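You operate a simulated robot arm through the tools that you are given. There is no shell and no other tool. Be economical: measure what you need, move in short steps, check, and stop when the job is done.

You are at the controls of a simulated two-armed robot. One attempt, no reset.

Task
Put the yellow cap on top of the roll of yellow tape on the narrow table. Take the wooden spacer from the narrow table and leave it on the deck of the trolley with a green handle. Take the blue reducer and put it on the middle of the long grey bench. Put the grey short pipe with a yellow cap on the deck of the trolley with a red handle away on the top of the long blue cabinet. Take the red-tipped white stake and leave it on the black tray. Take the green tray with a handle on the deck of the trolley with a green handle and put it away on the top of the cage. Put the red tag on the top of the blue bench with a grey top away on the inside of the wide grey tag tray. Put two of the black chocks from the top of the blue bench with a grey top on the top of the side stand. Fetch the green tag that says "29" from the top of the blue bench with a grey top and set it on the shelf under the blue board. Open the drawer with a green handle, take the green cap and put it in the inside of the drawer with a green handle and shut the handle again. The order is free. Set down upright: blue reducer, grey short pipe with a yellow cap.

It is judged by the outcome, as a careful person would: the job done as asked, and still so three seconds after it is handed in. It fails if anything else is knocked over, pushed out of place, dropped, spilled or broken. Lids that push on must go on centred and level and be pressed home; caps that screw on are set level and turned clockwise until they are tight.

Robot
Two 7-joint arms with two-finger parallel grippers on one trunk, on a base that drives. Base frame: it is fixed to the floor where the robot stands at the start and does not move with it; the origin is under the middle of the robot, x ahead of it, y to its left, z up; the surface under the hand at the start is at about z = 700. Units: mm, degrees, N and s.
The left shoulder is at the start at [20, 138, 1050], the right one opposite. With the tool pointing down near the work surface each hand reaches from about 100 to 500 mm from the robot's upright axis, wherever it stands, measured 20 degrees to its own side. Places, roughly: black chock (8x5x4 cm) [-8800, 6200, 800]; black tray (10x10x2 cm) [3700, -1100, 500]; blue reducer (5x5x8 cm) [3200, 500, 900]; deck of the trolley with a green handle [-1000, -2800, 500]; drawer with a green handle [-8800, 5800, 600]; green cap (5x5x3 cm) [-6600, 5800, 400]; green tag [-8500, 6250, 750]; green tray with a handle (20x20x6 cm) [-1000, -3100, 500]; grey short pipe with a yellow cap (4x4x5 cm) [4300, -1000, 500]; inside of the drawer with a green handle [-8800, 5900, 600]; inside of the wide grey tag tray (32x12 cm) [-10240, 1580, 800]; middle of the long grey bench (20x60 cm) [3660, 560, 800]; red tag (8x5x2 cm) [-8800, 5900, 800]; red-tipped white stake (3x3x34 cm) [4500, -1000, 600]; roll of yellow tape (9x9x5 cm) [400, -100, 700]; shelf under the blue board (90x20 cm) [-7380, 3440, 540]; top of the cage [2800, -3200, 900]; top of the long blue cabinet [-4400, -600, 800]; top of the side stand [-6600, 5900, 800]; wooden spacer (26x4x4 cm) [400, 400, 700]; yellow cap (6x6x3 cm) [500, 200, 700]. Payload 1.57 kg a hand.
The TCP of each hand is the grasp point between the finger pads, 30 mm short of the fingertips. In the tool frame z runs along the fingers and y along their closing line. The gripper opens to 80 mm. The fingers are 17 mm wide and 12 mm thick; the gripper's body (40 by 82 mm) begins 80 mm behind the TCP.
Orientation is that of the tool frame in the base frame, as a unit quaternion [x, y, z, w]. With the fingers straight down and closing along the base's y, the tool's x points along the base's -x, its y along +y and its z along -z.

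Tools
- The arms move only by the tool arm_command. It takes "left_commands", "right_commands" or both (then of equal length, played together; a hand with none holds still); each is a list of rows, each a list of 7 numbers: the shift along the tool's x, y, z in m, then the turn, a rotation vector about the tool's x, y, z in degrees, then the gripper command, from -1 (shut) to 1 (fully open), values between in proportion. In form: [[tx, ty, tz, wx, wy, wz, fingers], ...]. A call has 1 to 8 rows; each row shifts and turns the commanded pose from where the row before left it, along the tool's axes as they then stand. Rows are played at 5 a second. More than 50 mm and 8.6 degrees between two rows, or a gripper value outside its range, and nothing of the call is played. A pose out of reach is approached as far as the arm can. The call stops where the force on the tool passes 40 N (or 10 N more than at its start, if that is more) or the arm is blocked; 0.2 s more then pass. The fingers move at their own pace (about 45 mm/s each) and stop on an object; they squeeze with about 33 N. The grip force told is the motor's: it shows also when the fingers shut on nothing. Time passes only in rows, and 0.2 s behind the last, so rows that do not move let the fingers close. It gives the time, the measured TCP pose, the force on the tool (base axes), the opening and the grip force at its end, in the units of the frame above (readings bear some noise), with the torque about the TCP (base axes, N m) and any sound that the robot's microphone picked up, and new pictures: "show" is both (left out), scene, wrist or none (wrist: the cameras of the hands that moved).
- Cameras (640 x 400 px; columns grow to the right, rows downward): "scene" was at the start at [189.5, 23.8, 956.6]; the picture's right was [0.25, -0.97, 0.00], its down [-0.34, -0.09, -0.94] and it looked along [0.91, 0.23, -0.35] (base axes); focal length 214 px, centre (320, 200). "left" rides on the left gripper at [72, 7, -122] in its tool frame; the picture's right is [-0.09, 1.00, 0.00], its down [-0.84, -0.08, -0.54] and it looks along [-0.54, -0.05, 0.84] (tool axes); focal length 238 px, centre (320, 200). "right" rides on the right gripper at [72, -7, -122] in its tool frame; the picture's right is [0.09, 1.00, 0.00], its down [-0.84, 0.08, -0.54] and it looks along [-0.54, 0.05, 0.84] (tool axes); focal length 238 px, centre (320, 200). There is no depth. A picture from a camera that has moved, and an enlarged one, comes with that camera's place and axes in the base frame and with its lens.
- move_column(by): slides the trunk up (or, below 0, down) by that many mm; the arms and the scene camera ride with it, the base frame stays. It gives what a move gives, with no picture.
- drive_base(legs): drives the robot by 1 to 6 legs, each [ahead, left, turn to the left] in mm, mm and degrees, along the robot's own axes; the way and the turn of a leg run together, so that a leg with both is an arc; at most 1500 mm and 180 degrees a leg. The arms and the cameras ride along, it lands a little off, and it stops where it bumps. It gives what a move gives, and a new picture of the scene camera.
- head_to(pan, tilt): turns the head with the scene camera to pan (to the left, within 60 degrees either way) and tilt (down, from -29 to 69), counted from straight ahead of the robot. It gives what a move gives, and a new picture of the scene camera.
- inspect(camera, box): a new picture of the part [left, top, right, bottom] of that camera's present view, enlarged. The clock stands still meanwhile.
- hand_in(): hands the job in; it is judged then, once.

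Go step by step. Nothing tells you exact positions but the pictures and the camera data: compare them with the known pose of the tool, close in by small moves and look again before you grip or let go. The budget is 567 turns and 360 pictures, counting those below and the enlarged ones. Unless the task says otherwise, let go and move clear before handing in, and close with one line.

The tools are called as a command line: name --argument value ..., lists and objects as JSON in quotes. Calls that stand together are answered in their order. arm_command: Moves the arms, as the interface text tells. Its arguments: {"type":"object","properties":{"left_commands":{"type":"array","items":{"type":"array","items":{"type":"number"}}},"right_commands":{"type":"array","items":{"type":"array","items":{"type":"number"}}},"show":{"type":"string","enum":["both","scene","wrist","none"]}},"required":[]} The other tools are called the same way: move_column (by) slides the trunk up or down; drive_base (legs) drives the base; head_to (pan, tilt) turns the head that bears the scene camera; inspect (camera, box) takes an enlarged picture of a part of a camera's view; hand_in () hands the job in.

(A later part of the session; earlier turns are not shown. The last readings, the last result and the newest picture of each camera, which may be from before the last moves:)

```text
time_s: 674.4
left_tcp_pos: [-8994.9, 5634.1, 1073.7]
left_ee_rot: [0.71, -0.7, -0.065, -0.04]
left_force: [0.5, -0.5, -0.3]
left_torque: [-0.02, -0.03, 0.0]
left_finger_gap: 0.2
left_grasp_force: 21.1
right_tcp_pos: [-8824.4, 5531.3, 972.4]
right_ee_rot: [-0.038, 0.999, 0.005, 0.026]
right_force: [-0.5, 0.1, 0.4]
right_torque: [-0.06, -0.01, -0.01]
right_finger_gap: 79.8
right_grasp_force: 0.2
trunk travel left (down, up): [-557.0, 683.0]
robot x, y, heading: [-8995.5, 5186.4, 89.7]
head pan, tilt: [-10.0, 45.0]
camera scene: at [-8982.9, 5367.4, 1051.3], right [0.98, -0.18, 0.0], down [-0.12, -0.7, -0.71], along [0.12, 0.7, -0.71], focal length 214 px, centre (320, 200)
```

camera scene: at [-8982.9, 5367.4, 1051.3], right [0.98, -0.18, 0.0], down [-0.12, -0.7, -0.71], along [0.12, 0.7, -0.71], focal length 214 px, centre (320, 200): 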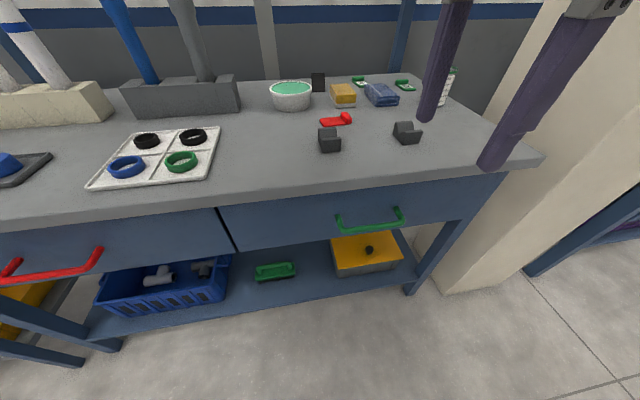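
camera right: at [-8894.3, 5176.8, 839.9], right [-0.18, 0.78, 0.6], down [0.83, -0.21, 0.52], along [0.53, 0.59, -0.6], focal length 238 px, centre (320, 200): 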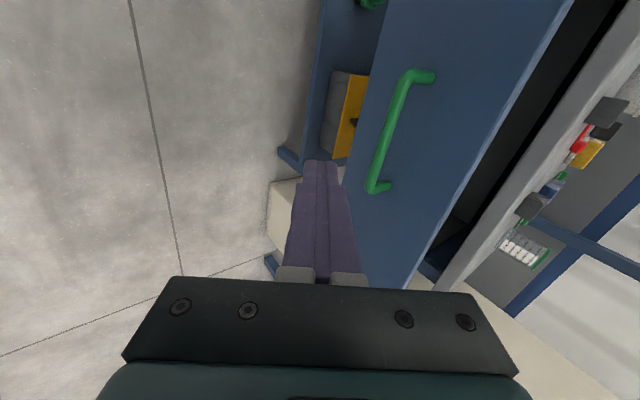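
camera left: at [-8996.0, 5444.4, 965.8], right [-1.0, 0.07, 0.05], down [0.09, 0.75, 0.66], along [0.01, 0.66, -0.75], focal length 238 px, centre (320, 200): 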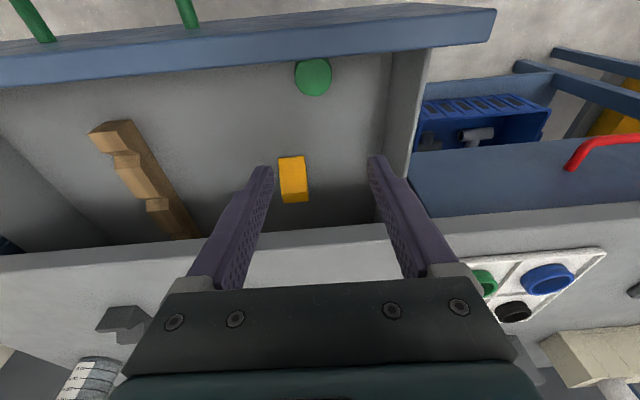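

Red tag confirmed at [-8852,5890]. I drive in and bring the right hand above it.

drive_base --legs '[[240, 0, 0.2]]'

arm_command --right_commands '[[0.014, 0.04, 0, 0, 0, 0, 1], [0.014, 0.04, 0, 0, 0, 0, 1], [0, 0.03, 0, 0, 0, 0, 1], [0, 0, 0, 0, 0, 0, 1]]' --show "wrist"

```text
time_s: 676.1
left_tcp_pos: [-8995.9, 5878.8, 1074.2]
left_ee_rot: [0.712, -0.699, -0.065, -0.038]
left_force: [0.3, 0.2, -0.4]
left_torque: [-0.04, 0.0, 0.0]
left_finger_gap: 0.0
left_grasp_force: 21.3
right_tcp_pos: [-8826.3, 5774.4, 971.1]
right_ee_rot: [-0.039, 0.999, 0.005, 0.027]
right_force: [-0.2, -0.4, 0.0]
right_torque: [0.0, 0.0, -0.01]
right_finger_gap: 80.4
right_grasp_force: 0.1
trunk travel left (down, up): [-557.0, 683.0]
robot x, y, heading: [-8995.0, 5429.1, 90.0]
head pan, tilt: [-10.0, 45.0]
camera scene: at [-8983.3, 5611.0, 1051.3], right [0.98, -0.17, 0.0], down [-0.12, -0.7, -0.71], along [0.12, 0.7, -0.71], focal length 214 px, centre (320, 200)
```

scene: 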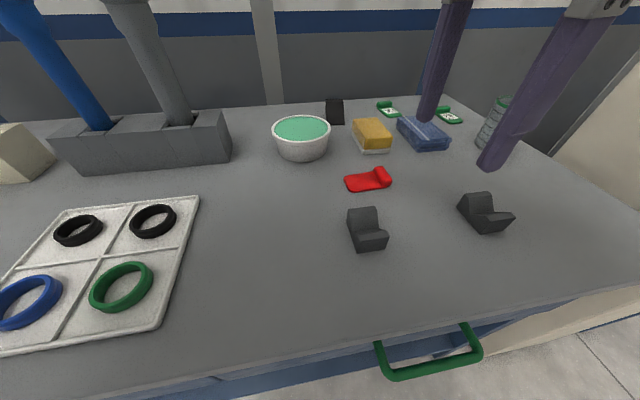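

```text
time_s: 677.1
left_tcp_pos: [-8996.6, 5877.5, 1074.4]
left_ee_rot: [0.711, -0.699, -0.064, -0.039]
left_force: [-0.3, 0.7, 0.9]
left_torque: [-0.02, 0.02, -0.01]
left_finger_gap: 0.0
left_grasp_force: 21.5
right_tcp_pos: [-8862.2, 5882.2, 970.7]
right_ee_rot: [-0.039, 0.999, 0.006, 0.026]
right_force: [-0.2, -0.3, 0.8]
right_torque: [0.01, 0.0, 0.01]
right_finger_gap: 80.2
right_grasp_force: 0.0
trunk travel left (down, up): [-557.0, 683.0]
robot x, y, heading: [-8995.9, 5429.0, 89.8]
head pan, tilt: [-10.0, 45.0]
camera right: at [-8939.3, 5869.3, 1088.2], right [-0.17, 0.99, 0.0], down [0.8, 0.14, 0.59], along [0.58, 0.1, -0.81], focal length 238 px, centre (320, 200)
```

right: 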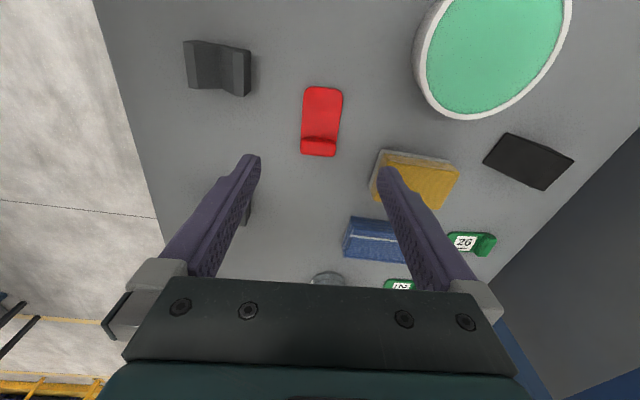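

The tag's raised end is near [-8826,5888]. I shift onto it and lower in two steps.

arm_command --right_commands '[[-0.034, 0.003, 0, 0, 0, 0, 0.75], [0, 0, 0, 0, 0, 0, 0.75]]' --show "none"

move_column --by -95

inspect --camera "right" --box '[0, 0, 640, 400]'

```text
time_s: 677.8
left_tcp_pos: [-8996.4, 5876.8, 1074.0]
left_ee_rot: [0.712, -0.698, -0.064, -0.039]
left_force: [0.7, 0.0, 0.0]
left_torque: [0.0, -0.01, 0.02]
left_finger_gap: 0.0
left_grasp_force: 21.6
right_tcp_pos: [-8827.9, 5888.8, 972.9]
right_ee_rot: [-0.039, 0.999, 0.004, 0.026]
right_force: [-0.9, -0.2, 0.3]
right_torque: [-0.02, 0.03, 0.01]
right_finger_gap: 70.1
right_grasp_force: 0.0
trunk travel left (down, up): [-557.0, 683.0]
robot x, y, heading: [-8997.1, 5430.6, 90.2]
head pan, tilt: [-10.0, 45.0]
```

```text
time_s: 679.0
left_tcp_pos: [-8997.4, 5877.1, 977.8]
left_ee_rot: [0.711, -0.699, -0.063, -0.038]
left_force: [0.6, 0.1, 0.1]
left_torque: [0.02, -0.02, 0.01]
left_finger_gap: 0.0
left_grasp_force: 21.5
right_tcp_pos: [-8828.2, 5888.2, 877.3]
right_ee_rot: [-0.039, 0.999, 0.004, 0.026]
right_force: [0.2, 0.6, 0.1]
right_torque: [-0.01, 0.04, 0.0]
right_finger_gap: 70.0
right_grasp_force: 0.1
trunk travel left (down, up): [-462.0, 778.0]
robot x, y, heading: [-8994.8, 5426.4, 90.1]
head pan, tilt: [-10.0, 45.0]
```

```text
1.00 times, centred on (320, 200) of right (not enlarged: the box is as wide or as high as the picture)
camera zoom: at [-8904.8, 5874.9, 995.4], right [-0.17, 0.99, 0.0], down [0.8, 0.13, 0.59], along [0.58, 0.1, -0.81], focal length 238 px, centre (320, 200)
```

zoom: 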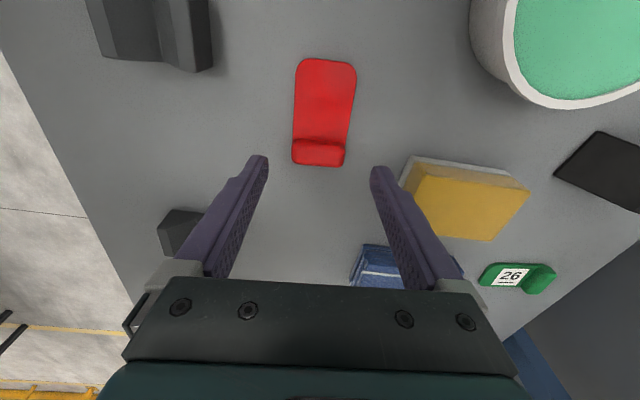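

Aligned over the raised end. I lower and grip.

move_column --by -43

arm_command --right_commands '[[0, 0, 0, 0, 0, 0, -1], [0, 0, 0, 0, 0, 0, -1], [0, 0, 0, 0, 0, 0, -1], [0, 0, 0, 0, 0, 0, -1]]' --show "wrist"

```text
time_s: 679.9
left_tcp_pos: [-8995.9, 5877.2, 936.2]
left_ee_rot: [0.711, -0.699, -0.064, -0.039]
left_force: [0.7, 0.7, -0.1]
left_torque: [0.03, 0.01, 0.01]
left_finger_gap: 0.0
left_grasp_force: 21.9
right_tcp_pos: [-8828.6, 5888.0, 835.7]
right_ee_rot: [-0.038, 0.999, 0.005, 0.027]
right_force: [-0.8, -0.2, 0.0]
right_torque: [0.01, -0.02, 0.0]
right_finger_gap: 69.7
right_grasp_force: 0.1
trunk travel left (down, up): [-419.0, 821.0]
robot x, y, heading: [-8995.3, 5430.9, 89.8]
head pan, tilt: [-10.0, 45.0]
```

```text
time_s: 680.9
left_tcp_pos: [-8996.3, 5877.3, 936.5]
left_ee_rot: [0.712, -0.698, -0.065, -0.038]
left_force: [-0.4, -0.1, 0.2]
left_torque: [-0.01, 0.05, 0.0]
left_finger_gap: 0.2
left_grasp_force: 21.1
right_tcp_pos: [-8829.7, 5888.3, 835.2]
right_ee_rot: [-0.039, 0.999, 0.005, 0.026]
right_force: [0.1, -0.5, 1.7]
right_torque: [-0.04, 0.01, -0.02]
right_finger_gap: 43.8
right_grasp_force: 32.6
trunk travel left (down, up): [-419.0, 821.0]
robot x, y, heading: [-8996.9, 5433.2, 90.0]
head pan, tilt: [-10.0, 45.0]
camera right: at [-8904.8, 5874.8, 952.3], right [-0.17, 0.99, 0.0], down [0.8, 0.13, 0.59], along [0.58, 0.1, -0.81], focal length 238 px, centre (320, 200)
```

right: 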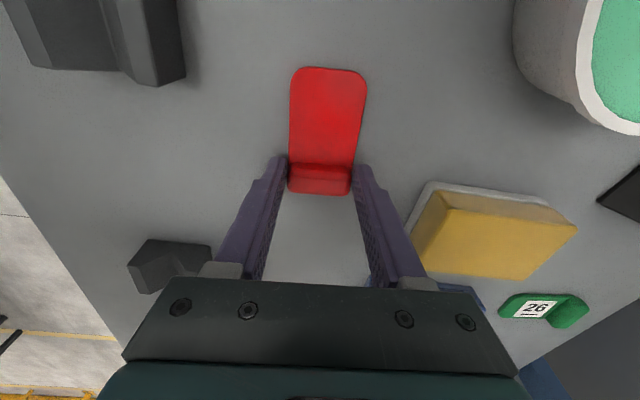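

The red tag is gripped (43.8 mm). I lift it, back away, tuck both hands, and turn so the left arm can reach over the beaker to the "29" tag.

move_column --by 200

drive_base --legs '[[-220, 0, 0]]'

arm_command --left_commands '[[0.03, 0.035, 0, 0, 0, 0, -1], [0.03, 0.035, 0, 0, 0, 0, -1], [0.03, 0.035, 0, 0, 0, 0, -1], [0.01, 0.04, 0, 0, 0, 0, -1]]' --right_commands '[[0, -0.03, 0, 0, 0, 0, -1], [0, -0.03, 0, 0, 0, 0, -1], [0, -0.03, 0, 0, 0, 0, -1], [0, -0.03, 0, 0, 0, 0, -1]]' --show "none"

drive_base --legs '[[0, 0, -65]]'

```text
time_s: 683.1
left_tcp_pos: [-8995.9, 5876.9, 1135.6]
left_ee_rot: [0.711, -0.699, -0.064, -0.039]
left_force: [-0.1, 0.0, 0.3]
left_torque: [0.02, 0.0, 0.01]
left_finger_gap: 0.0
left_grasp_force: 21.1
right_tcp_pos: [-8829.2, 5887.9, 1034.5]
right_ee_rot: [-0.039, 0.999, 0.004, 0.026]
right_force: [1.0, -0.4, -0.6]
right_torque: [0.01, -0.04, -0.01]
right_finger_gap: 44.0
right_grasp_force: 33.2
trunk travel left (down, up): [-619.0, 621.0]
robot x, y, heading: [-8999.3, 5430.9, 90.2]
head pan, tilt: [-10.0, 45.0]
```

```text
time_s: 684.8
left_tcp_pos: [-8995.8, 5655.3, 1136.0]
left_ee_rot: [0.711, -0.699, -0.064, -0.039]
left_force: [0.4, -0.6, -0.6]
left_torque: [0.01, -0.01, -0.01]
left_finger_gap: 0.0
left_grasp_force: 21.5
right_tcp_pos: [-8827.5, 5663.9, 1035.0]
right_ee_rot: [-0.038, 0.999, 0.005, 0.026]
right_force: [-0.3, 0.1, 0.0]
right_torque: [0.01, 0.0, 0.02]
right_finger_gap: 44.2
right_grasp_force: 32.9
trunk travel left (down, up): [-619.0, 621.0]
robot x, y, heading: [-8997.6, 5208.7, 90.0]
head pan, tilt: [-10.0, 45.0]
camera scene: at [-8983.0, 5388.3, 1113.2], right [0.98, -0.17, 0.0], down [-0.12, -0.7, -0.71], along [0.12, 0.7, -0.71], focal length 214 px, centre (320, 200)
```

scene: 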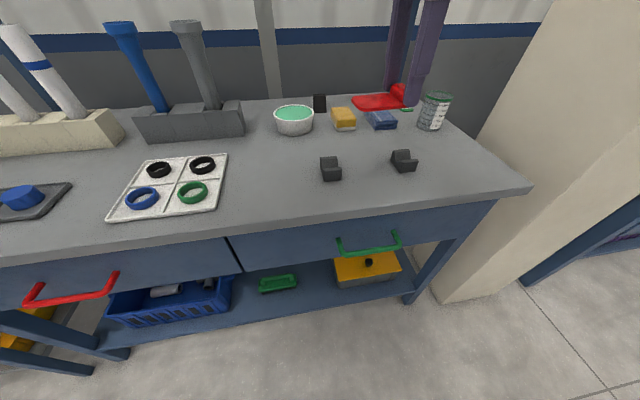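

```text
time_s: 685.8
left_tcp_pos: [-9036.5, 5644.3, 1136.3]
left_ee_rot: [0.712, -0.698, -0.064, -0.038]
left_force: [0.6, 0.3, 0.4]
left_torque: [0.05, 0.02, 0.02]
left_finger_gap: 0.2
left_grasp_force: 21.8
left hand out of reach, approached as far as the arm can: row 1, 2, 3
right_tcp_pos: [-8818.2, 5546.4, 1033.2]
right_ee_rot: [-0.037, 0.999, 0.004, 0.026]
right_force: [-0.3, 0.1, -1.2]
right_torque: [-0.01, 0.0, -0.02]
right_finger_gap: 44.0
right_grasp_force: 33.3
trunk travel left (down, up): [-619.0, 621.0]
robot x, y, heading: [-8995.4, 5211.2, 89.9]
head pan, tilt: [-10.0, 45.0]
```

```text
time_s: 689.0
left_tcp_pos: [-8619.8, 5432.2, 1136.0]
left_ee_rot: [-0.229, 0.971, 0.033, 0.067]
left_force: [0.3, 0.4, -1.0]
left_torque: [0.0, 0.01, -0.01]
left_finger_gap: 0.0
left_grasp_force: 21.2
right_tcp_pos: [-8612.8, 5194.0, 1033.1]
right_ee_rot: [0.501, 0.865, -0.01, 0.024]
right_force: [0.4, -0.5, -0.7]
right_torque: [-0.01, 0.0, 0.02]
right_finger_gap: 44.0
right_grasp_force: 33.1
trunk travel left (down, up): [-619.0, 621.0]
robot x, y, heading: [-8996.7, 5206.1, 25.7]
head pan, tilt: [-10.0, 45.0]
camera scene: at [-8828.8, 5273.3, 1113.2], right [0.27, -0.96, 0.0], down [-0.68, -0.19, -0.71], along [0.68, 0.19, -0.71], focal length 214 px, centre (320, 200)
```

scene: 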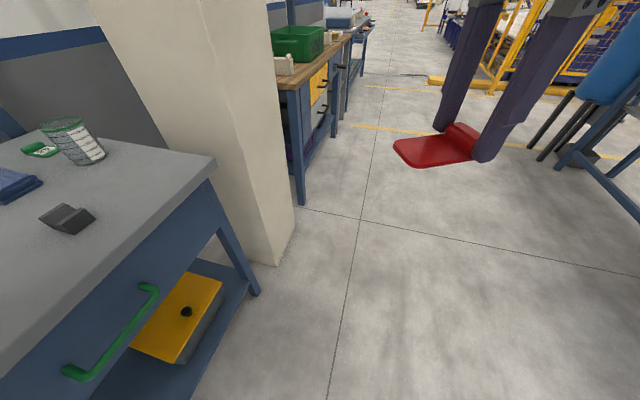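

I move the left hand out to the left and give it the yaw and pitch needed (here in free space), before driving in.

arm_command --left_commands '[[0, 0.04, 0, 0, 0, 0, -1], [0, 0.04, 0, 0, 0, 0, -1], [0, 0.04, 0, 0, 0, 0, -1], [0, 0.04, 0, 0, 8.5, 0, -1], [0, 0, 0, 0, 0, -8.5, -1], [0, 0, 0, 0, 0, -8.5, -1], [0, 0, 0, 0, 0, -8.5, -1], [0, 0, 0, 0, 0, -8.5, -1]]' --show "none"

arm_command --left_commands '[[0, 0, 0, 0, 0, -8.5, -1], [0, 0, 0, 0, 0, -8.5, -1], [0, 0, 0, 0, -8.4, 0, -1], [0, 0, 0, 0, -8.4, 0, -1], [0, 0, 0, 0, -8.4, 0, -1], [0, 0, 0, 0, -8.4, 0, -1], [0, 0, 0, 0, -8.4, 0, -1]]' --show "none"

```text
time_s: 690.8
left_tcp_pos: [-8692.9, 5575.4, 1137.4]
left_ee_rot: [-0.508, 0.861, 0.019, -0.006]
left_force: [0.1, -0.3, 0.2]
left_torque: [-0.01, -0.01, 0.02]
left_finger_gap: 0.0
left_grasp_force: 21.6
right_tcp_pos: [-8611.9, 5194.0, 1032.7]
right_ee_rot: [0.501, 0.865, -0.01, 0.024]
right_force: [0.5, 0.0, -0.2]
right_torque: [0.02, 0.03, 0.0]
right_finger_gap: 43.7
right_grasp_force: 33.4
trunk travel left (down, up): [-619.0, 621.0]
robot x, y, heading: [-8997.2, 5209.4, 25.6]
head pan, tilt: [-10.0, 45.0]
```

```text
time_s: 692.4
left_tcp_pos: [-8691.0, 5574.7, 1141.5]
left_ee_rot: [-0.58, 0.726, 0.242, 0.282]
left_force: [0.2, -0.3, -0.3]
left_torque: [0.03, -0.01, 0.01]
left_finger_gap: 0.0
left_grasp_force: 20.9
right_tcp_pos: [-8613.3, 5193.8, 1033.0]
right_ee_rot: [0.5, 0.865, -0.009, 0.024]
right_force: [0.5, -0.1, -0.7]
right_torque: [-0.04, 0.0, -0.02]
right_finger_gap: 44.1
right_grasp_force: 32.4
trunk travel left (down, up): [-619.0, 621.0]
robot x, y, heading: [-8998.7, 5206.3, 25.5]
head pan, tilt: [-10.0, 45.0]
```

Orientation is as wanted. I drive in diagonally toward the bench.

drive_base --legs '[[310, 117, 0]]'

head_to --pan 45 --tilt 35

```text
time_s: 694.6
left_tcp_pos: [-8463.8, 5816.3, 1140.9]
left_ee_rot: [-0.581, 0.725, 0.242, 0.28]
left_force: [0.5, -0.1, -0.2]
left_torque: [0.02, 0.01, -0.01]
left_finger_gap: 0.0
left_grasp_force: 21.4
right_tcp_pos: [-8385.4, 5434.8, 1031.8]
right_ee_rot: [0.498, 0.867, -0.01, 0.024]
right_force: [-0.5, -0.6, -0.3]
right_torque: [0.01, 0.01, 0.0]
right_finger_gap: 43.9
right_grasp_force: 32.5
trunk travel left (down, up): [-619.0, 621.0]
robot x, y, heading: [-8767.0, 5448.5, 25.9]
head pan, tilt: [-10.0, 45.0]
camera scene: at [-8600.1, 5514.7, 1113.2], right [0.27, -0.96, 0.0], down [-0.68, -0.19, -0.71], along [0.68, 0.19, -0.71], focal length 214 px, centre (320, 200)
```

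scene: 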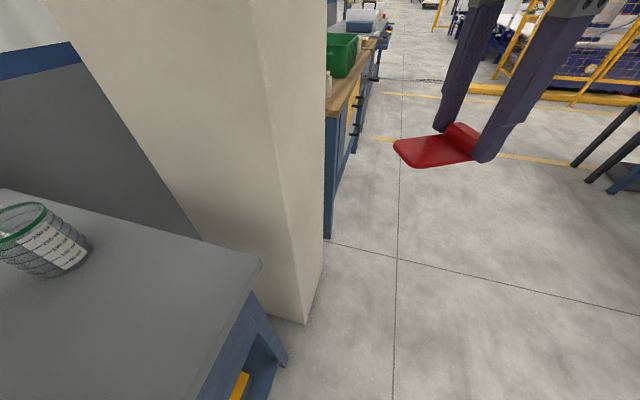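

```text
time_s: 695.8
left_tcp_pos: [-8464.3, 5816.3, 1140.5]
left_ee_rot: [-0.58, 0.725, 0.242, 0.28]
left_force: [-0.8, -0.6, 0.2]
left_torque: [-0.03, 0.0, -0.02]
left_finger_gap: 0.0
left_grasp_force: 21.5
right_tcp_pos: [-8383.1, 5437.1, 1033.1]
right_ee_rot: [0.498, 0.867, -0.01, 0.024]
right_force: [0.2, -0.4, -0.6]
right_torque: [0.0, 0.01, 0.03]
right_finger_gap: 43.8
right_grasp_force: 33.0
trunk travel left (down, up): [-619.0, 621.0]
robot x, y, heading: [-8766.7, 5442.9, 25.9]
head pan, tilt: [45.0, 35.0]
camera scene: at [-8649.4, 5575.6, 1128.0], right [0.94, -0.33, 0.0], down [-0.19, -0.54, -0.82], along [0.27, 0.77, -0.57], focal length 214 px, centre (320, 200)
```

scene: 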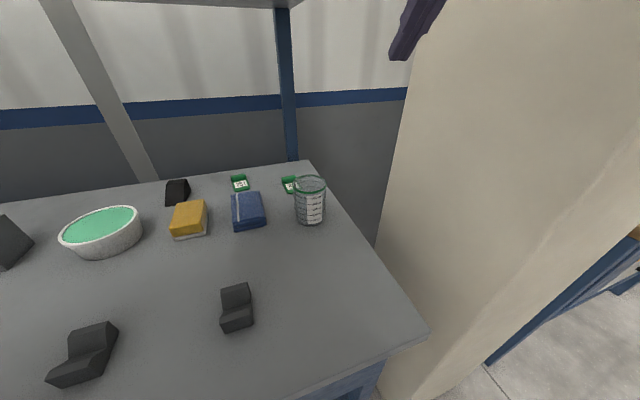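

Beaker is at [-8545,5945] (top z≈896), the "29" tag right behind it at about [-8556,6118]. I lower the trunk, then pass the left hand over the beaker to above the tag.

move_column --by -190

arm_command --left_commands '[[-0.0251, 0.0225, 0.0327, 0, 0, 0, 0.6], [-0.0251, 0.0225, 0.0327, 0, 0, 0, 0.6], [-0.0251, 0.0225, 0.0327, 0, 0, 0, 0.6], [-0.0251, 0.0225, 0.0327, 0, 0, 0, 0.6], [0, 0, 0, 0, 0, 0, 0.6]]' --show "both"

```text
time_s: 697.9
left_tcp_pos: [-8463.3, 5816.5, 951.7]
left_ee_rot: [-0.581, 0.725, 0.242, 0.28]
left_force: [0.1, 0.3, -0.1]
left_torque: [0.0, 0.06, 0.01]
left_finger_gap: 0.0
left_grasp_force: 20.9
right_tcp_pos: [-8383.8, 5436.4, 842.1]
right_ee_rot: [0.498, 0.867, -0.01, 0.024]
right_force: [0.3, 0.1, -0.6]
right_torque: [0.02, -0.02, -0.01]
right_finger_gap: 44.0
right_grasp_force: 33.6
trunk travel left (down, up): [-429.0, 811.0]
robot x, y, heading: [-8763.8, 5447.5, 25.9]
head pan, tilt: [45.0, 35.0]
```

```text
time_s: 699.1
left_tcp_pos: [-8519.9, 5995.1, 925.8]
left_ee_rot: [-0.58, 0.725, 0.242, 0.281]
left_force: [0.4, -0.3, -0.7]
left_torque: [0.0, -0.03, -0.01]
left_finger_gap: 64.1
left_grasp_force: 0.1
right_tcp_pos: [-8384.6, 5436.2, 841.8]
right_ee_rot: [0.499, 0.866, -0.01, 0.024]
right_force: [0.2, 0.4, -0.2]
right_torque: [0.0, 0.02, 0.03]
right_finger_gap: 44.0
right_grasp_force: 33.1
trunk travel left (down, up): [-429.0, 811.0]
robot x, y, heading: [-8768.0, 5445.9, 25.9]
head pan, tilt: [45.0, 35.0]
camera scene: at [-8649.3, 5575.5, 938.0], right [0.94, -0.33, 0.0], down [-0.19, -0.54, -0.82], along [0.27, 0.77, -0.57], focal length 214 px, centre (320, 200)
camera left: at [-8553.3, 5863.7, 966.6], right [-0.96, 0.27, 0.09], down [0.15, 0.21, 0.97], along [0.25, 0.94, -0.24], focal length 238 px, centre (320, 200)
```

scene: 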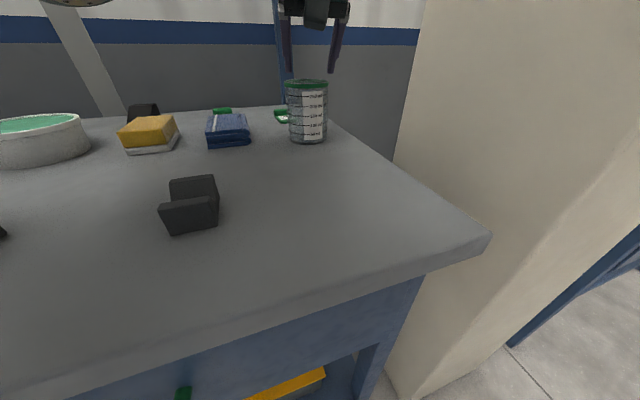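
left: 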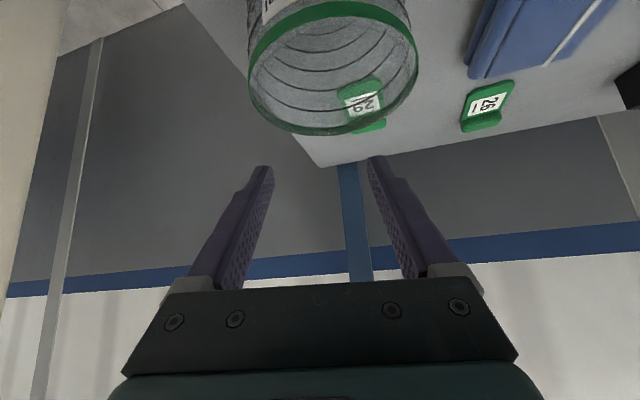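

The wrist camera sits under the hand and would hit the beaker when lowering. I raise slightly and roll the tool 180° about its axis so that the camera is on top.

move_column --by 60

arm_command --left_commands '[[0, 0, 0, 0, 0, 8.5, 0.6], [0, 0, 0, 0, 0, 8.5, 0.6], [0, 0, 0, 0, 0, 8.5, 0.6], [0, 0, 0, 0, 0, 8.5, 0.6], [0, 0, 0, 0, 0, 8.5, 0.6], [0, 0, 0, 0, 0, 8.5, 0.6], [0, 0, 0, 0, 0, 8.5, 0.6], [0, 0, 0, 0, 0, 8.5, 0.6]]' --show "none"

```text
time_s: 700.1
left_tcp_pos: [-8519.4, 5994.7, 985.9]
left_ee_rot: [-0.581, 0.725, 0.242, 0.28]
left_force: [0.6, 0.1, -0.7]
left_torque: [0.02, 0.04, 0.01]
left_finger_gap: 63.8
left_grasp_force: 0.0
right_tcp_pos: [-8384.8, 5436.9, 902.3]
right_ee_rot: [0.498, 0.867, -0.01, 0.024]
right_force: [-0.7, -0.5, 0.2]
right_torque: [0.02, -0.01, 0.0]
right_finger_gap: 44.1
right_grasp_force: 32.9
trunk travel left (down, up): [-489.0, 751.0]
robot x, y, heading: [-8771.1, 5448.3, 25.6]
head pan, tilt: [45.0, 35.0]
```

```text
time_s: 701.9
left_tcp_pos: [-8520.1, 5994.3, 985.6]
left_ee_rot: [-0.073, 0.926, 0.357, 0.097]
left_force: [0.8, -0.5, -0.4]
left_torque: [0.02, -0.01, 0.01]
left_finger_gap: 64.1
left_grasp_force: 0.0
right_tcp_pos: [-8383.2, 5436.6, 901.9]
right_ee_rot: [0.498, 0.867, -0.011, 0.025]
right_force: [0.5, -0.2, 0.1]
right_torque: [0.02, 0.02, 0.02]
right_finger_gap: 43.7
right_grasp_force: 32.6
trunk travel left (down, up): [-489.0, 751.0]
robot x, y, heading: [-8763.8, 5448.3, 25.7]
head pan, tilt: [45.0, 35.0]
```

arm_command --left_commands '[[0, 0, 0, 0, 0, 8.5, 0.6], [0, 0, 0, 0, 0, 8.5, 0.6], [0, 0, 0, 0, 0, 8.5, 0.6], [0, 0, 0, 0, 0, 8.5, 0.6], [0, 0, 0, 0, 0, 8.5, 0.6], [0, 0, 0, 0, 0, 8.5, 0.6], [0, 0, 0, 0, 0, 8.5, 0.6], [0, 0, 0, 0, 0, 8.5, 0.6]]' --show "none"

arm_command --left_commands '[[0, 0, 0, 0, 0, 8.5, 0.6], [0, 0, 0, 0, 0, 8.5, 0.6], [0, 0, 0, 0, 0, 8.5, 0.6], [0, 0, 0, 0, 0, 8.5, 0.6], [0, 0, 0, 0, 0, 8.5, 0.6], [0, 0, 0, 0, 0, 0, 0.6]]' --show "wrist"

```text
time_s: 703.7
left_tcp_pos: [-8519.7, 5995.3, 985.9]
left_ee_rot: [0.456, 0.81, 0.35, -0.12]
left_force: [-0.4, 0.8, -0.4]
left_torque: [0.01, -0.03, 0.0]
left_finger_gap: 64.1
left_grasp_force: 0.2
right_tcp_pos: [-8384.5, 5436.0, 902.8]
right_ee_rot: [0.498, 0.867, -0.01, 0.024]
right_force: [0.6, -0.9, -0.4]
right_torque: [-0.01, 0.05, 0.02]
right_finger_gap: 43.9
right_grasp_force: 33.3
trunk travel left (down, up): [-489.0, 751.0]
robot x, y, heading: [-8774.0, 5447.3, 25.9]
head pan, tilt: [45.0, 35.0]
```

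```text
time_s: 705.1
left_tcp_pos: [-8519.9, 5995.4, 986.2]
left_ee_rot: [0.718, 0.589, 0.284, -0.238]
left_force: [0.4, -0.3, -0.4]
left_torque: [-0.01, 0.0, -0.01]
left_finger_gap: 63.9
left_grasp_force: 0.0
right_tcp_pos: [-8385.1, 5436.1, 903.9]
right_ee_rot: [0.498, 0.867, -0.01, 0.024]
right_force: [-0.5, -0.1, -0.3]
right_torque: [0.01, 0.03, 0.04]
right_finger_gap: 43.9
right_grasp_force: 33.0
trunk travel left (down, up): [-489.0, 751.0]
robot x, y, heading: [-8767.5, 5448.7, 25.5]
head pan, tilt: [45.0, 35.0]
camera left: at [-8517.8, 5962.4, 1125.4], right [0.96, -0.26, -0.07], down [-0.27, -0.95, -0.18], along [-0.02, 0.19, -0.98], focal length 238 px, centre (320, 200)
```

left: 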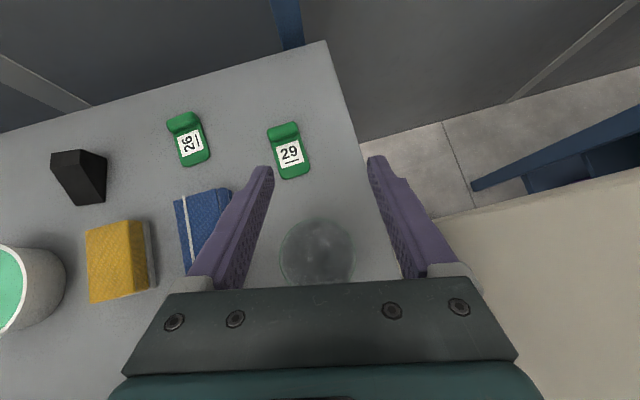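

Superb view: tag 29's raised end is at [-8546,6132]. I lower the trunk and advance halfway, then check clearance to the beaker.

move_column --by -55

arm_command --left_commands '[[0.004, -0.013, 0.037, 0, 0, 0, 0.6], [0.004, -0.013, 0.037, 0, 0, 0, 0.6], [0, 0, 0, 0, 0, 0, 0.6]]' --show "both"

```text
time_s: 706.1
left_tcp_pos: [-8519.3, 5993.8, 932.1]
left_ee_rot: [0.718, 0.59, 0.283, -0.237]
left_force: [-0.5, -0.4, -0.2]
left_torque: [0.0, 0.01, 0.0]
left_finger_gap: 64.0
left_grasp_force: 0.0
right_tcp_pos: [-8384.4, 5436.7, 847.3]
right_ee_rot: [0.498, 0.866, -0.01, 0.025]
right_force: [-0.4, -1.4, -0.6]
right_torque: [-0.04, -0.02, 0.03]
right_finger_gap: 43.9
right_grasp_force: 33.0
trunk travel left (down, up): [-434.0, 806.0]
robot x, y, heading: [-8765.9, 5450.8, 25.6]
head pan, tilt: [45.0, 35.0]
```

```text
time_s: 706.9
left_tcp_pos: [-8535.4, 6054.7, 884.7]
left_ee_rot: [0.717, 0.59, 0.283, -0.238]
left_force: [0.0, 0.0, 0.8]
left_torque: [0.03, 0.02, 0.02]
left_finger_gap: 63.9
left_grasp_force: 0.1
right_tcp_pos: [-8384.9, 5435.8, 848.4]
right_ee_rot: [0.498, 0.867, -0.01, 0.024]
right_force: [0.4, 0.5, -0.2]
right_torque: [-0.01, -0.04, 0.01]
right_finger_gap: 43.9
right_grasp_force: 32.7
trunk travel left (down, up): [-434.0, 806.0]
robot x, y, heading: [-8768.4, 5449.9, 25.9]
head pan, tilt: [45.0, 35.0]
camera scene: at [-8649.4, 5575.6, 943.1], right [0.94, -0.33, 0.0], down [-0.19, -0.54, -0.82], along [0.27, 0.77, -0.57], focal length 214 px, centre (320, 200)
camera left: at [-8533.3, 6021.8, 1022.4], right [0.96, -0.26, -0.07], down [-0.26, -0.95, -0.18], along [-0.02, 0.19, -0.98], focal length 238 px, centre (320, 200)
```

scene: 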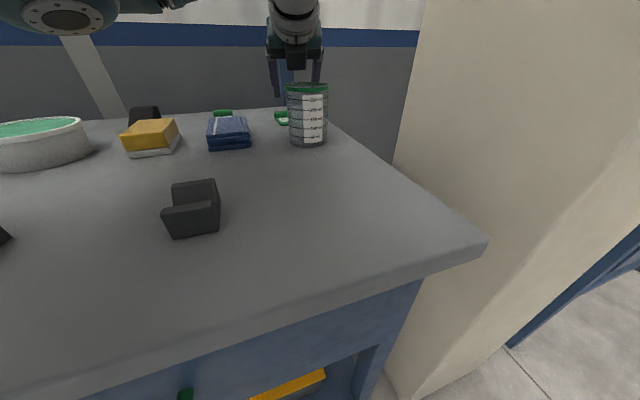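
left: 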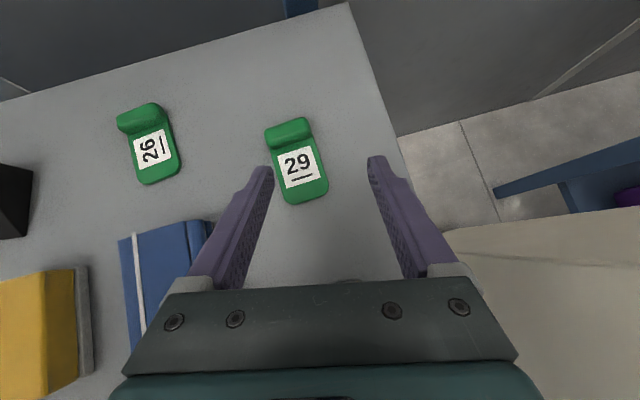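

Both views agree on the tag. I make the final approach over the raised end.

arm_command --left_commands '[[0.002, -0.014, 0.035, 0, 0, 0, 0.6], [0.002, -0.012, 0.03, 0, 0, 0, 0.6], [0, 0, 0, 0, 0, 0, 0.6]]' --show "both"

```text
time_s: 707.7
left_tcp_pos: [-8549.8, 6106.5, 839.1]
left_ee_rot: [0.718, 0.589, 0.284, -0.238]
left_force: [0.4, 0.3, 0.6]
left_torque: [-0.04, -0.02, 0.01]
left_finger_gap: 64.1
left_grasp_force: 0.1
right_tcp_pos: [-8383.4, 5437.6, 847.7]
right_ee_rot: [0.499, 0.866, -0.009, 0.024]
right_force: [0.1, -0.5, 0.5]
right_torque: [-0.03, -0.01, 0.02]
right_finger_gap: 43.9
right_grasp_force: 33.1
trunk travel left (down, up): [-434.0, 806.0]
robot x, y, heading: [-8765.1, 5449.1, 25.7]
head pan, tilt: [45.0, 35.0]
camera scene: at [-8649.3, 5576.6, 943.0], right [0.94, -0.33, 0.0], down [-0.19, -0.54, -0.82], along [0.27, 0.77, -0.57], focal length 214 px, centre (320, 200)
camera left: at [-8548.5, 6074.5, 978.4], right [0.96, -0.26, -0.07], down [-0.27, -0.95, -0.18], along [-0.02, 0.19, -0.98], focal length 238 px, centre (320, 200)
```

scene: 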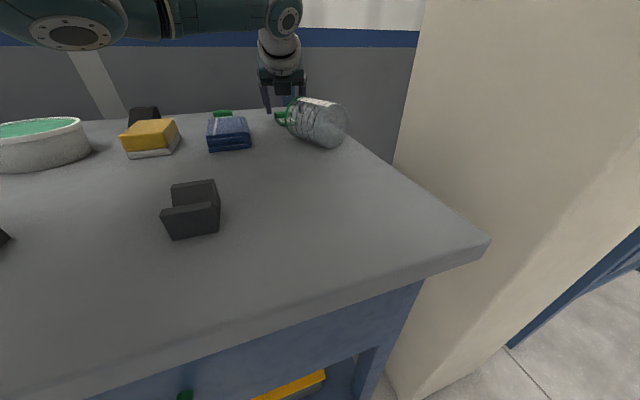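
left: 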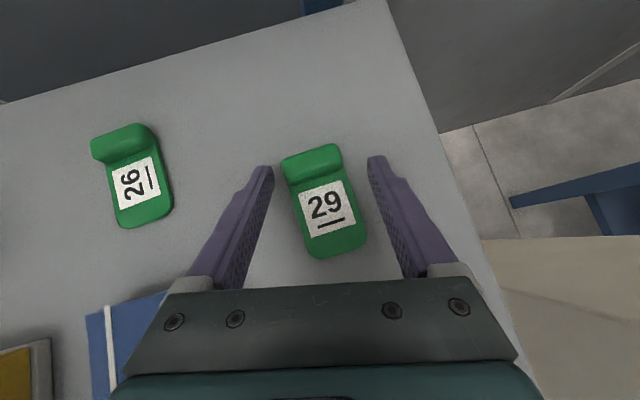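

The beaker has been tipped over by the wrist. I stop and look closely before doing anything else.

inspect --camera "scene" --box '[220, 50, 400, 180]'

```text
3.08 times, centred on (310, 115) of scene
camera zoom: at [-8649.3, 5576.6, 943.0], right [0.94, -0.33, 0.0], down [-0.19, -0.54, -0.82], along [0.27, 0.77, -0.57], focal length 660 px, centre (351, 462)
```

zoom: 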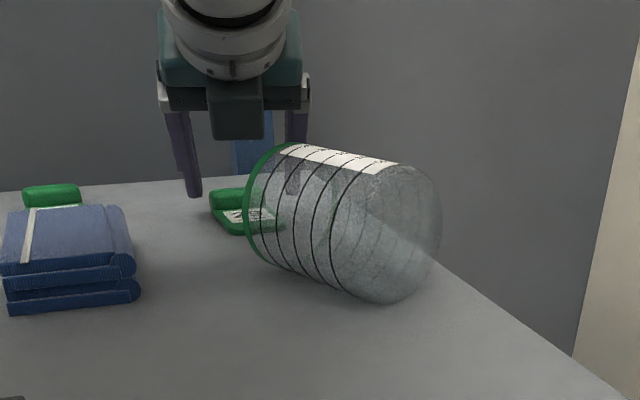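

The beaker lies on its side, base toward the bench's right edge, and is at rest. I'll restore it afterwards with free hands. First I grip the tag here without moving sideways, and lift straight up.

arm_command --left_commands '[[0, 0, 0, 0, 0, 0, -1], [0, 0, 0, 0, 0, 0, -1], [0, 0, 0, 0, 0, 0, -1], [0, 0, 0, 0, 0, 0, -1]]' --show "wrist"

inspect --camera "scene" --box '[220, 50, 400, 180]'

```text
time_s: 708.7
left_tcp_pos: [-8550.2, 6106.1, 840.6]
left_ee_rot: [0.718, 0.59, 0.284, -0.237]
left_force: [-0.3, -0.1, 1.1]
left_torque: [0.02, 0.02, 0.0]
left_finger_gap: 0.0
left_grasp_force: 12.8
right_tcp_pos: [-8384.3, 5435.8, 846.7]
right_ee_rot: [0.499, 0.866, -0.01, 0.024]
right_force: [0.7, -0.9, -0.3]
right_torque: [-0.01, 0.0, -0.02]
right_finger_gap: 44.1
right_grasp_force: 33.0
trunk travel left (down, up): [-434.0, 806.0]
robot x, y, heading: [-8766.6, 5450.7, 26.0]
head pan, tilt: [45.0, 35.0]
camera left: at [-8548.9, 6073.6, 978.9], right [0.96, -0.26, -0.07], down [-0.26, -0.95, -0.18], along [-0.02, 0.19, -0.98], focal length 238 px, centre (320, 200)
```

left: 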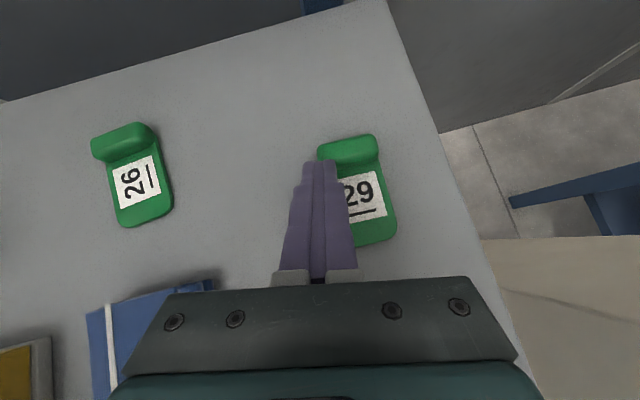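

```text
3.08 times, centred on (310, 115) of scene
camera zoom: at [-8649.4, 5575.6, 943.0], right [0.94, -0.33, 0.0], down [-0.19, -0.54, -0.82], along [0.27, 0.77, -0.57], focal length 660 px, centre (351, 462)
```

zoom: 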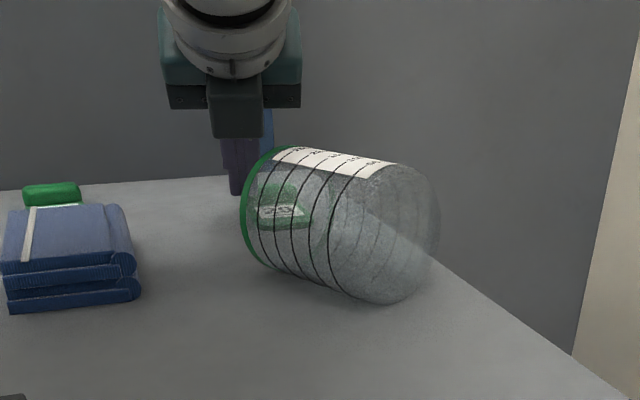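

The fingers were too high and swept the tag ~25 mm to the right instead of gripping it. I raise, reopen, re-aim at its raised end [-8523,6136] and go lower this time.

move_column --by 25

arm_command --left_commands '[[0.0098, 0.0203, 0.0196, 0, 0, 0, 0.6], [0, 0, 0, 0, 0, 0, 0.6], [0, 0, 0, 0, 0, 0, 0.6], [0, 0, 0, 0, 0, 0, 0.6]]' --show "wrist"

```text
time_s: 709.4
left_tcp_pos: [-8550.8, 6106.1, 865.4]
left_ee_rot: [0.718, 0.59, 0.284, -0.238]
left_force: [-0.1, -0.6, 0.0]
left_torque: [0.01, -0.01, -0.02]
left_finger_gap: 0.0
left_grasp_force: 21.6
right_tcp_pos: [-8384.7, 5434.9, 872.1]
right_ee_rot: [0.498, 0.867, -0.01, 0.025]
right_force: [-0.3, -0.1, -0.8]
right_torque: [0.01, 0.01, 0.01]
right_finger_gap: 44.0
right_grasp_force: 32.5
trunk travel left (down, up): [-459.0, 781.0]
robot x, y, heading: [-8767.7, 5445.8, 26.0]
head pan, tilt: [45.0, 35.0]
```

```text
time_s: 710.4
left_tcp_pos: [-8525.7, 6122.0, 858.6]
left_ee_rot: [0.718, 0.59, 0.283, -0.237]
left_force: [-0.7, 0.6, -0.2]
left_torque: [0.02, 0.01, 0.0]
left_finger_gap: 64.1
left_grasp_force: 0.1
right_tcp_pos: [-8384.4, 5436.3, 872.8]
right_ee_rot: [0.499, 0.866, -0.01, 0.024]
right_force: [-0.1, 0.2, 0.0]
right_torque: [0.01, 0.01, 0.01]
right_finger_gap: 43.9
right_grasp_force: 34.1
trunk travel left (down, up): [-459.0, 781.0]
robot x, y, heading: [-8765.7, 5445.7, 25.8]
head pan, tilt: [45.0, 35.0]
camera left: at [-8524.3, 6089.4, 997.6], right [0.96, -0.26, -0.07], down [-0.26, -0.95, -0.18], along [-0.02, 0.19, -0.98], focal length 238 px, centre (320, 200)
```

left: 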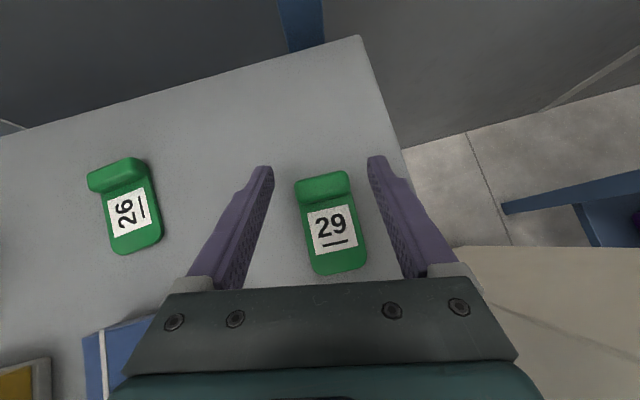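

Centred on the raised end. I lower 27 mm with the trunk and close.

move_column --by -27

arm_command --left_commands '[[0, 0, 0, 0, 0, 0, -1], [0, 0, 0, 0, 0, 0, -1], [0, 0, 0, 0, 0, 0, -1], [0, 0, 0, 0, 0, 0, -1]]' --show "wrist"

```text
time_s: 711.1
left_tcp_pos: [-8526.4, 6121.1, 831.7]
left_ee_rot: [0.717, 0.59, 0.283, -0.238]
left_force: [0.1, -0.3, -0.5]
left_torque: [0.03, 0.01, -0.01]
left_finger_gap: 64.4
left_grasp_force: 0.0
right_tcp_pos: [-8385.2, 5435.4, 845.6]
right_ee_rot: [0.498, 0.867, -0.011, 0.025]
right_force: [-0.5, -0.3, -0.9]
right_torque: [0.04, -0.02, 0.01]
right_finger_gap: 44.1
right_grasp_force: 33.5
trunk travel left (down, up): [-432.0, 808.0]
robot x, y, heading: [-8772.4, 5450.1, 25.6]
head pan, tilt: [45.0, 35.0]
```

```text
time_s: 712.1
left_tcp_pos: [-8525.8, 6122.2, 830.7]
left_ee_rot: [0.718, 0.59, 0.283, -0.236]
left_force: [0.0, -0.1, 0.3]
left_torque: [-0.04, 0.0, 0.04]
left_finger_gap: 45.2
left_grasp_force: 32.9
right_tcp_pos: [-8384.0, 5436.4, 845.9]
right_ee_rot: [0.499, 0.866, -0.011, 0.025]
right_force: [0.6, -0.1, -0.1]
right_torque: [0.0, -0.03, 0.01]
right_finger_gap: 44.0
right_grasp_force: 33.4
trunk travel left (down, up): [-432.0, 808.0]
robot x, y, heading: [-8769.5, 5448.9, 25.6]
head pan, tilt: [45.0, 35.0]
camera left: at [-8524.3, 6089.5, 970.6], right [0.96, -0.26, -0.07], down [-0.26, -0.95, -0.18], along [-0.02, 0.19, -0.98], focal length 238 px, centre (320, 200)
```

left: 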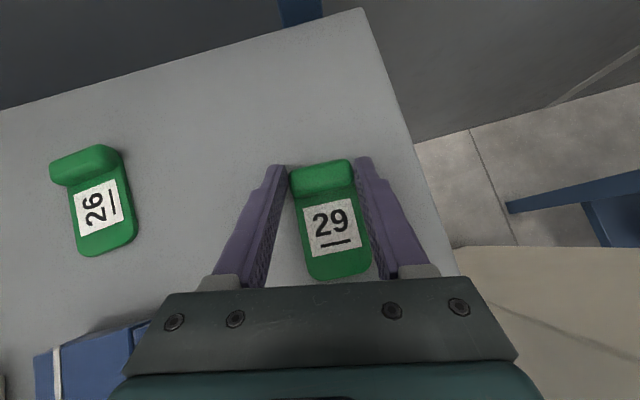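

Tag 29 is gripped. I lift straight up and inspect the beaker.

move_column --by 250

inspect --camera "scene" --box '[180, 90, 460, 290]'

```text
time_s: 714.7
left_tcp_pos: [-8525.5, 6121.4, 1081.2]
left_ee_rot: [0.718, 0.591, 0.282, -0.238]
left_force: [0.1, -0.4, -0.5]
left_torque: [0.02, 0.01, -0.02]
left_finger_gap: 44.5
left_grasp_force: 33.1
right_tcp_pos: [-8384.6, 5436.5, 1094.4]
right_ee_rot: [0.499, 0.866, -0.011, 0.024]
right_force: [-0.8, -0.5, -0.6]
right_torque: [-0.03, 0.02, 0.01]
right_finger_gap: 43.9
right_grasp_force: 32.9
trunk travel left (down, up): [-682.0, 558.0]
robot x, y, heading: [-8766.1, 5446.5, 26.0]
head pan, tilt: [45.0, 35.0]
```

```text
2.00 times, centred on (320, 190) of scene
camera zoom: at [-8649.5, 5575.6, 1191.0], right [0.94, -0.33, 0.0], down [-0.19, -0.54, -0.82], along [0.27, 0.77, -0.57], focal length 429 px, centre (320, 220)
```

zoom: 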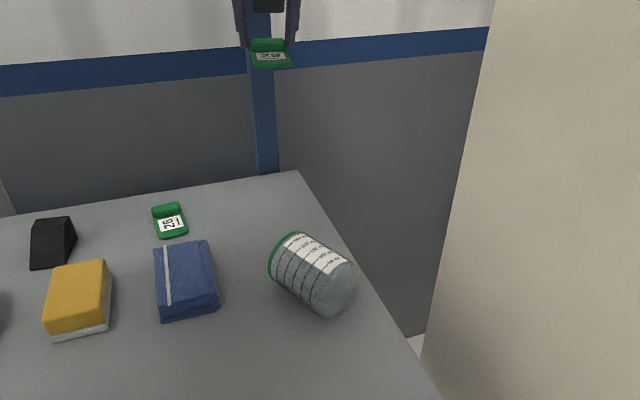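

The beaker rests at [-8530,5951], axis about 115°. I back away carefully with both tags, then head for the blue board's shelf.

drive_base --legs '[[-300, 0, 0], [-270, -557, 0]]'

drive_base --legs '[[0, 0, -71]]'

head_to --pan 20 --tilt 25

```text
time_s: 719.8
left_tcp_pos: [-8801.3, 5370.7, 1082.3]
left_ee_rot: [0.718, 0.59, 0.284, -0.237]
left_force: [-0.9, 0.4, -0.3]
left_torque: [0.01, 0.0, 0.02]
left_finger_gap: 43.8
left_grasp_force: 32.5
right_tcp_pos: [-8659.7, 4684.8, 1095.5]
right_ee_rot: [0.499, 0.866, -0.01, 0.024]
right_force: [0.3, -0.2, -0.2]
right_torque: [0.0, -0.02, 0.0]
right_finger_gap: 43.7
right_grasp_force: 33.2
trunk travel left (down, up): [-682.0, 558.0]
robot x, y, heading: [-9041.8, 4699.2, 25.8]
head pan, tilt: [45.0, 35.0]
camera scene: at [-8923.7, 4823.8, 1191.0], right [0.94, -0.33, 0.0], down [-0.19, -0.54, -0.82], along [0.27, 0.77, -0.57], focal length 214 px, centre (320, 200)
```

scene: 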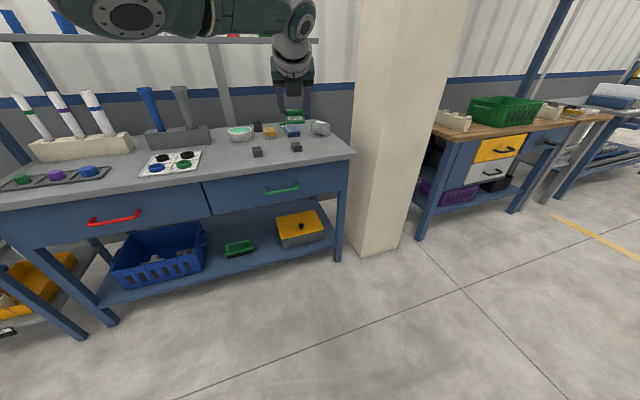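

```text
time_s: 723.3
left_tcp_pos: [-8326.2, 4689.8, 1082.5]
left_ee_rot: [0.927, 0.065, 0.369, -0.03]
left_force: [0.2, -0.6, 0.0]
left_torque: [0.01, -0.01, 0.02]
left_finger_gap: 44.2
left_grasp_force: 33.2
right_tcp_pos: [-8927.4, 4330.8, 1094.7]
right_ee_rot: [0.908, 0.417, -0.022, 0.014]
right_force: [0.9, -0.4, -0.4]
right_torque: [0.02, 0.03, 0.0]
right_finger_gap: 43.8
right_grasp_force: 33.2
trunk travel left (down, up): [-682.0, 558.0]
robot x, y, heading: [-9045.9, 4694.7, -45.1]
head pan, tilt: [45.0, 35.0]
camera scene: at [-8883.8, 4626.4, 1191.0], right [0.0, -1.0, 0.0], down [-0.57, 0.0, -0.82], along [0.82, 0.0, -0.57], focal length 214 px, centre (320, 200)
```

scene: 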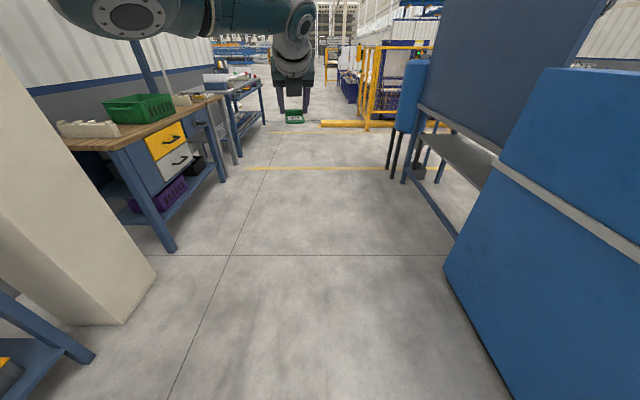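

```text
time_s: 724.2
left_tcp_pos: [-8326.5, 4688.6, 1081.8]
left_ee_rot: [0.927, 0.065, 0.368, -0.029]
left_force: [-0.1, 0.3, -1.2]
left_torque: [-0.01, -0.01, 0.02]
left_finger_gap: 43.7
left_grasp_force: 32.9
right_tcp_pos: [-8927.4, 4330.1, 1094.7]
right_ee_rot: [0.909, 0.417, -0.023, 0.014]
right_force: [0.5, -0.3, 0.1]
right_torque: [-0.03, 0.05, -0.03]
right_finger_gap: 43.7
right_grasp_force: 33.0
trunk travel left (down, up): [-682.0, 558.0]
robot x, y, heading: [-9042.6, 4696.6, -44.8]
head pan, tilt: [20.0, 25.0]
camera scene: at [-8888.4, 4587.5, 1206.8], right [-0.42, -0.91, 0.0], down [-0.38, 0.18, -0.91], along [0.82, -0.38, -0.42], focal length 214 px, centre (320, 200)
```

scene: 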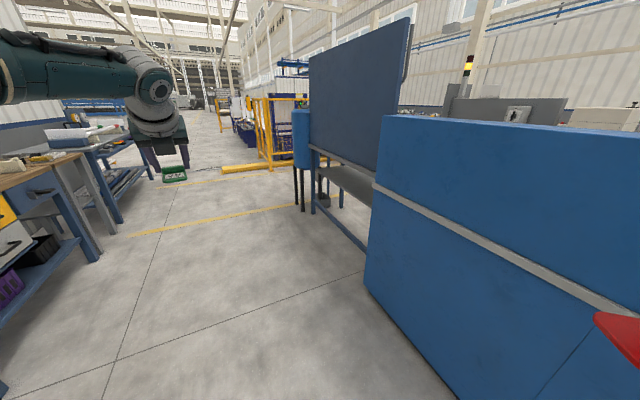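

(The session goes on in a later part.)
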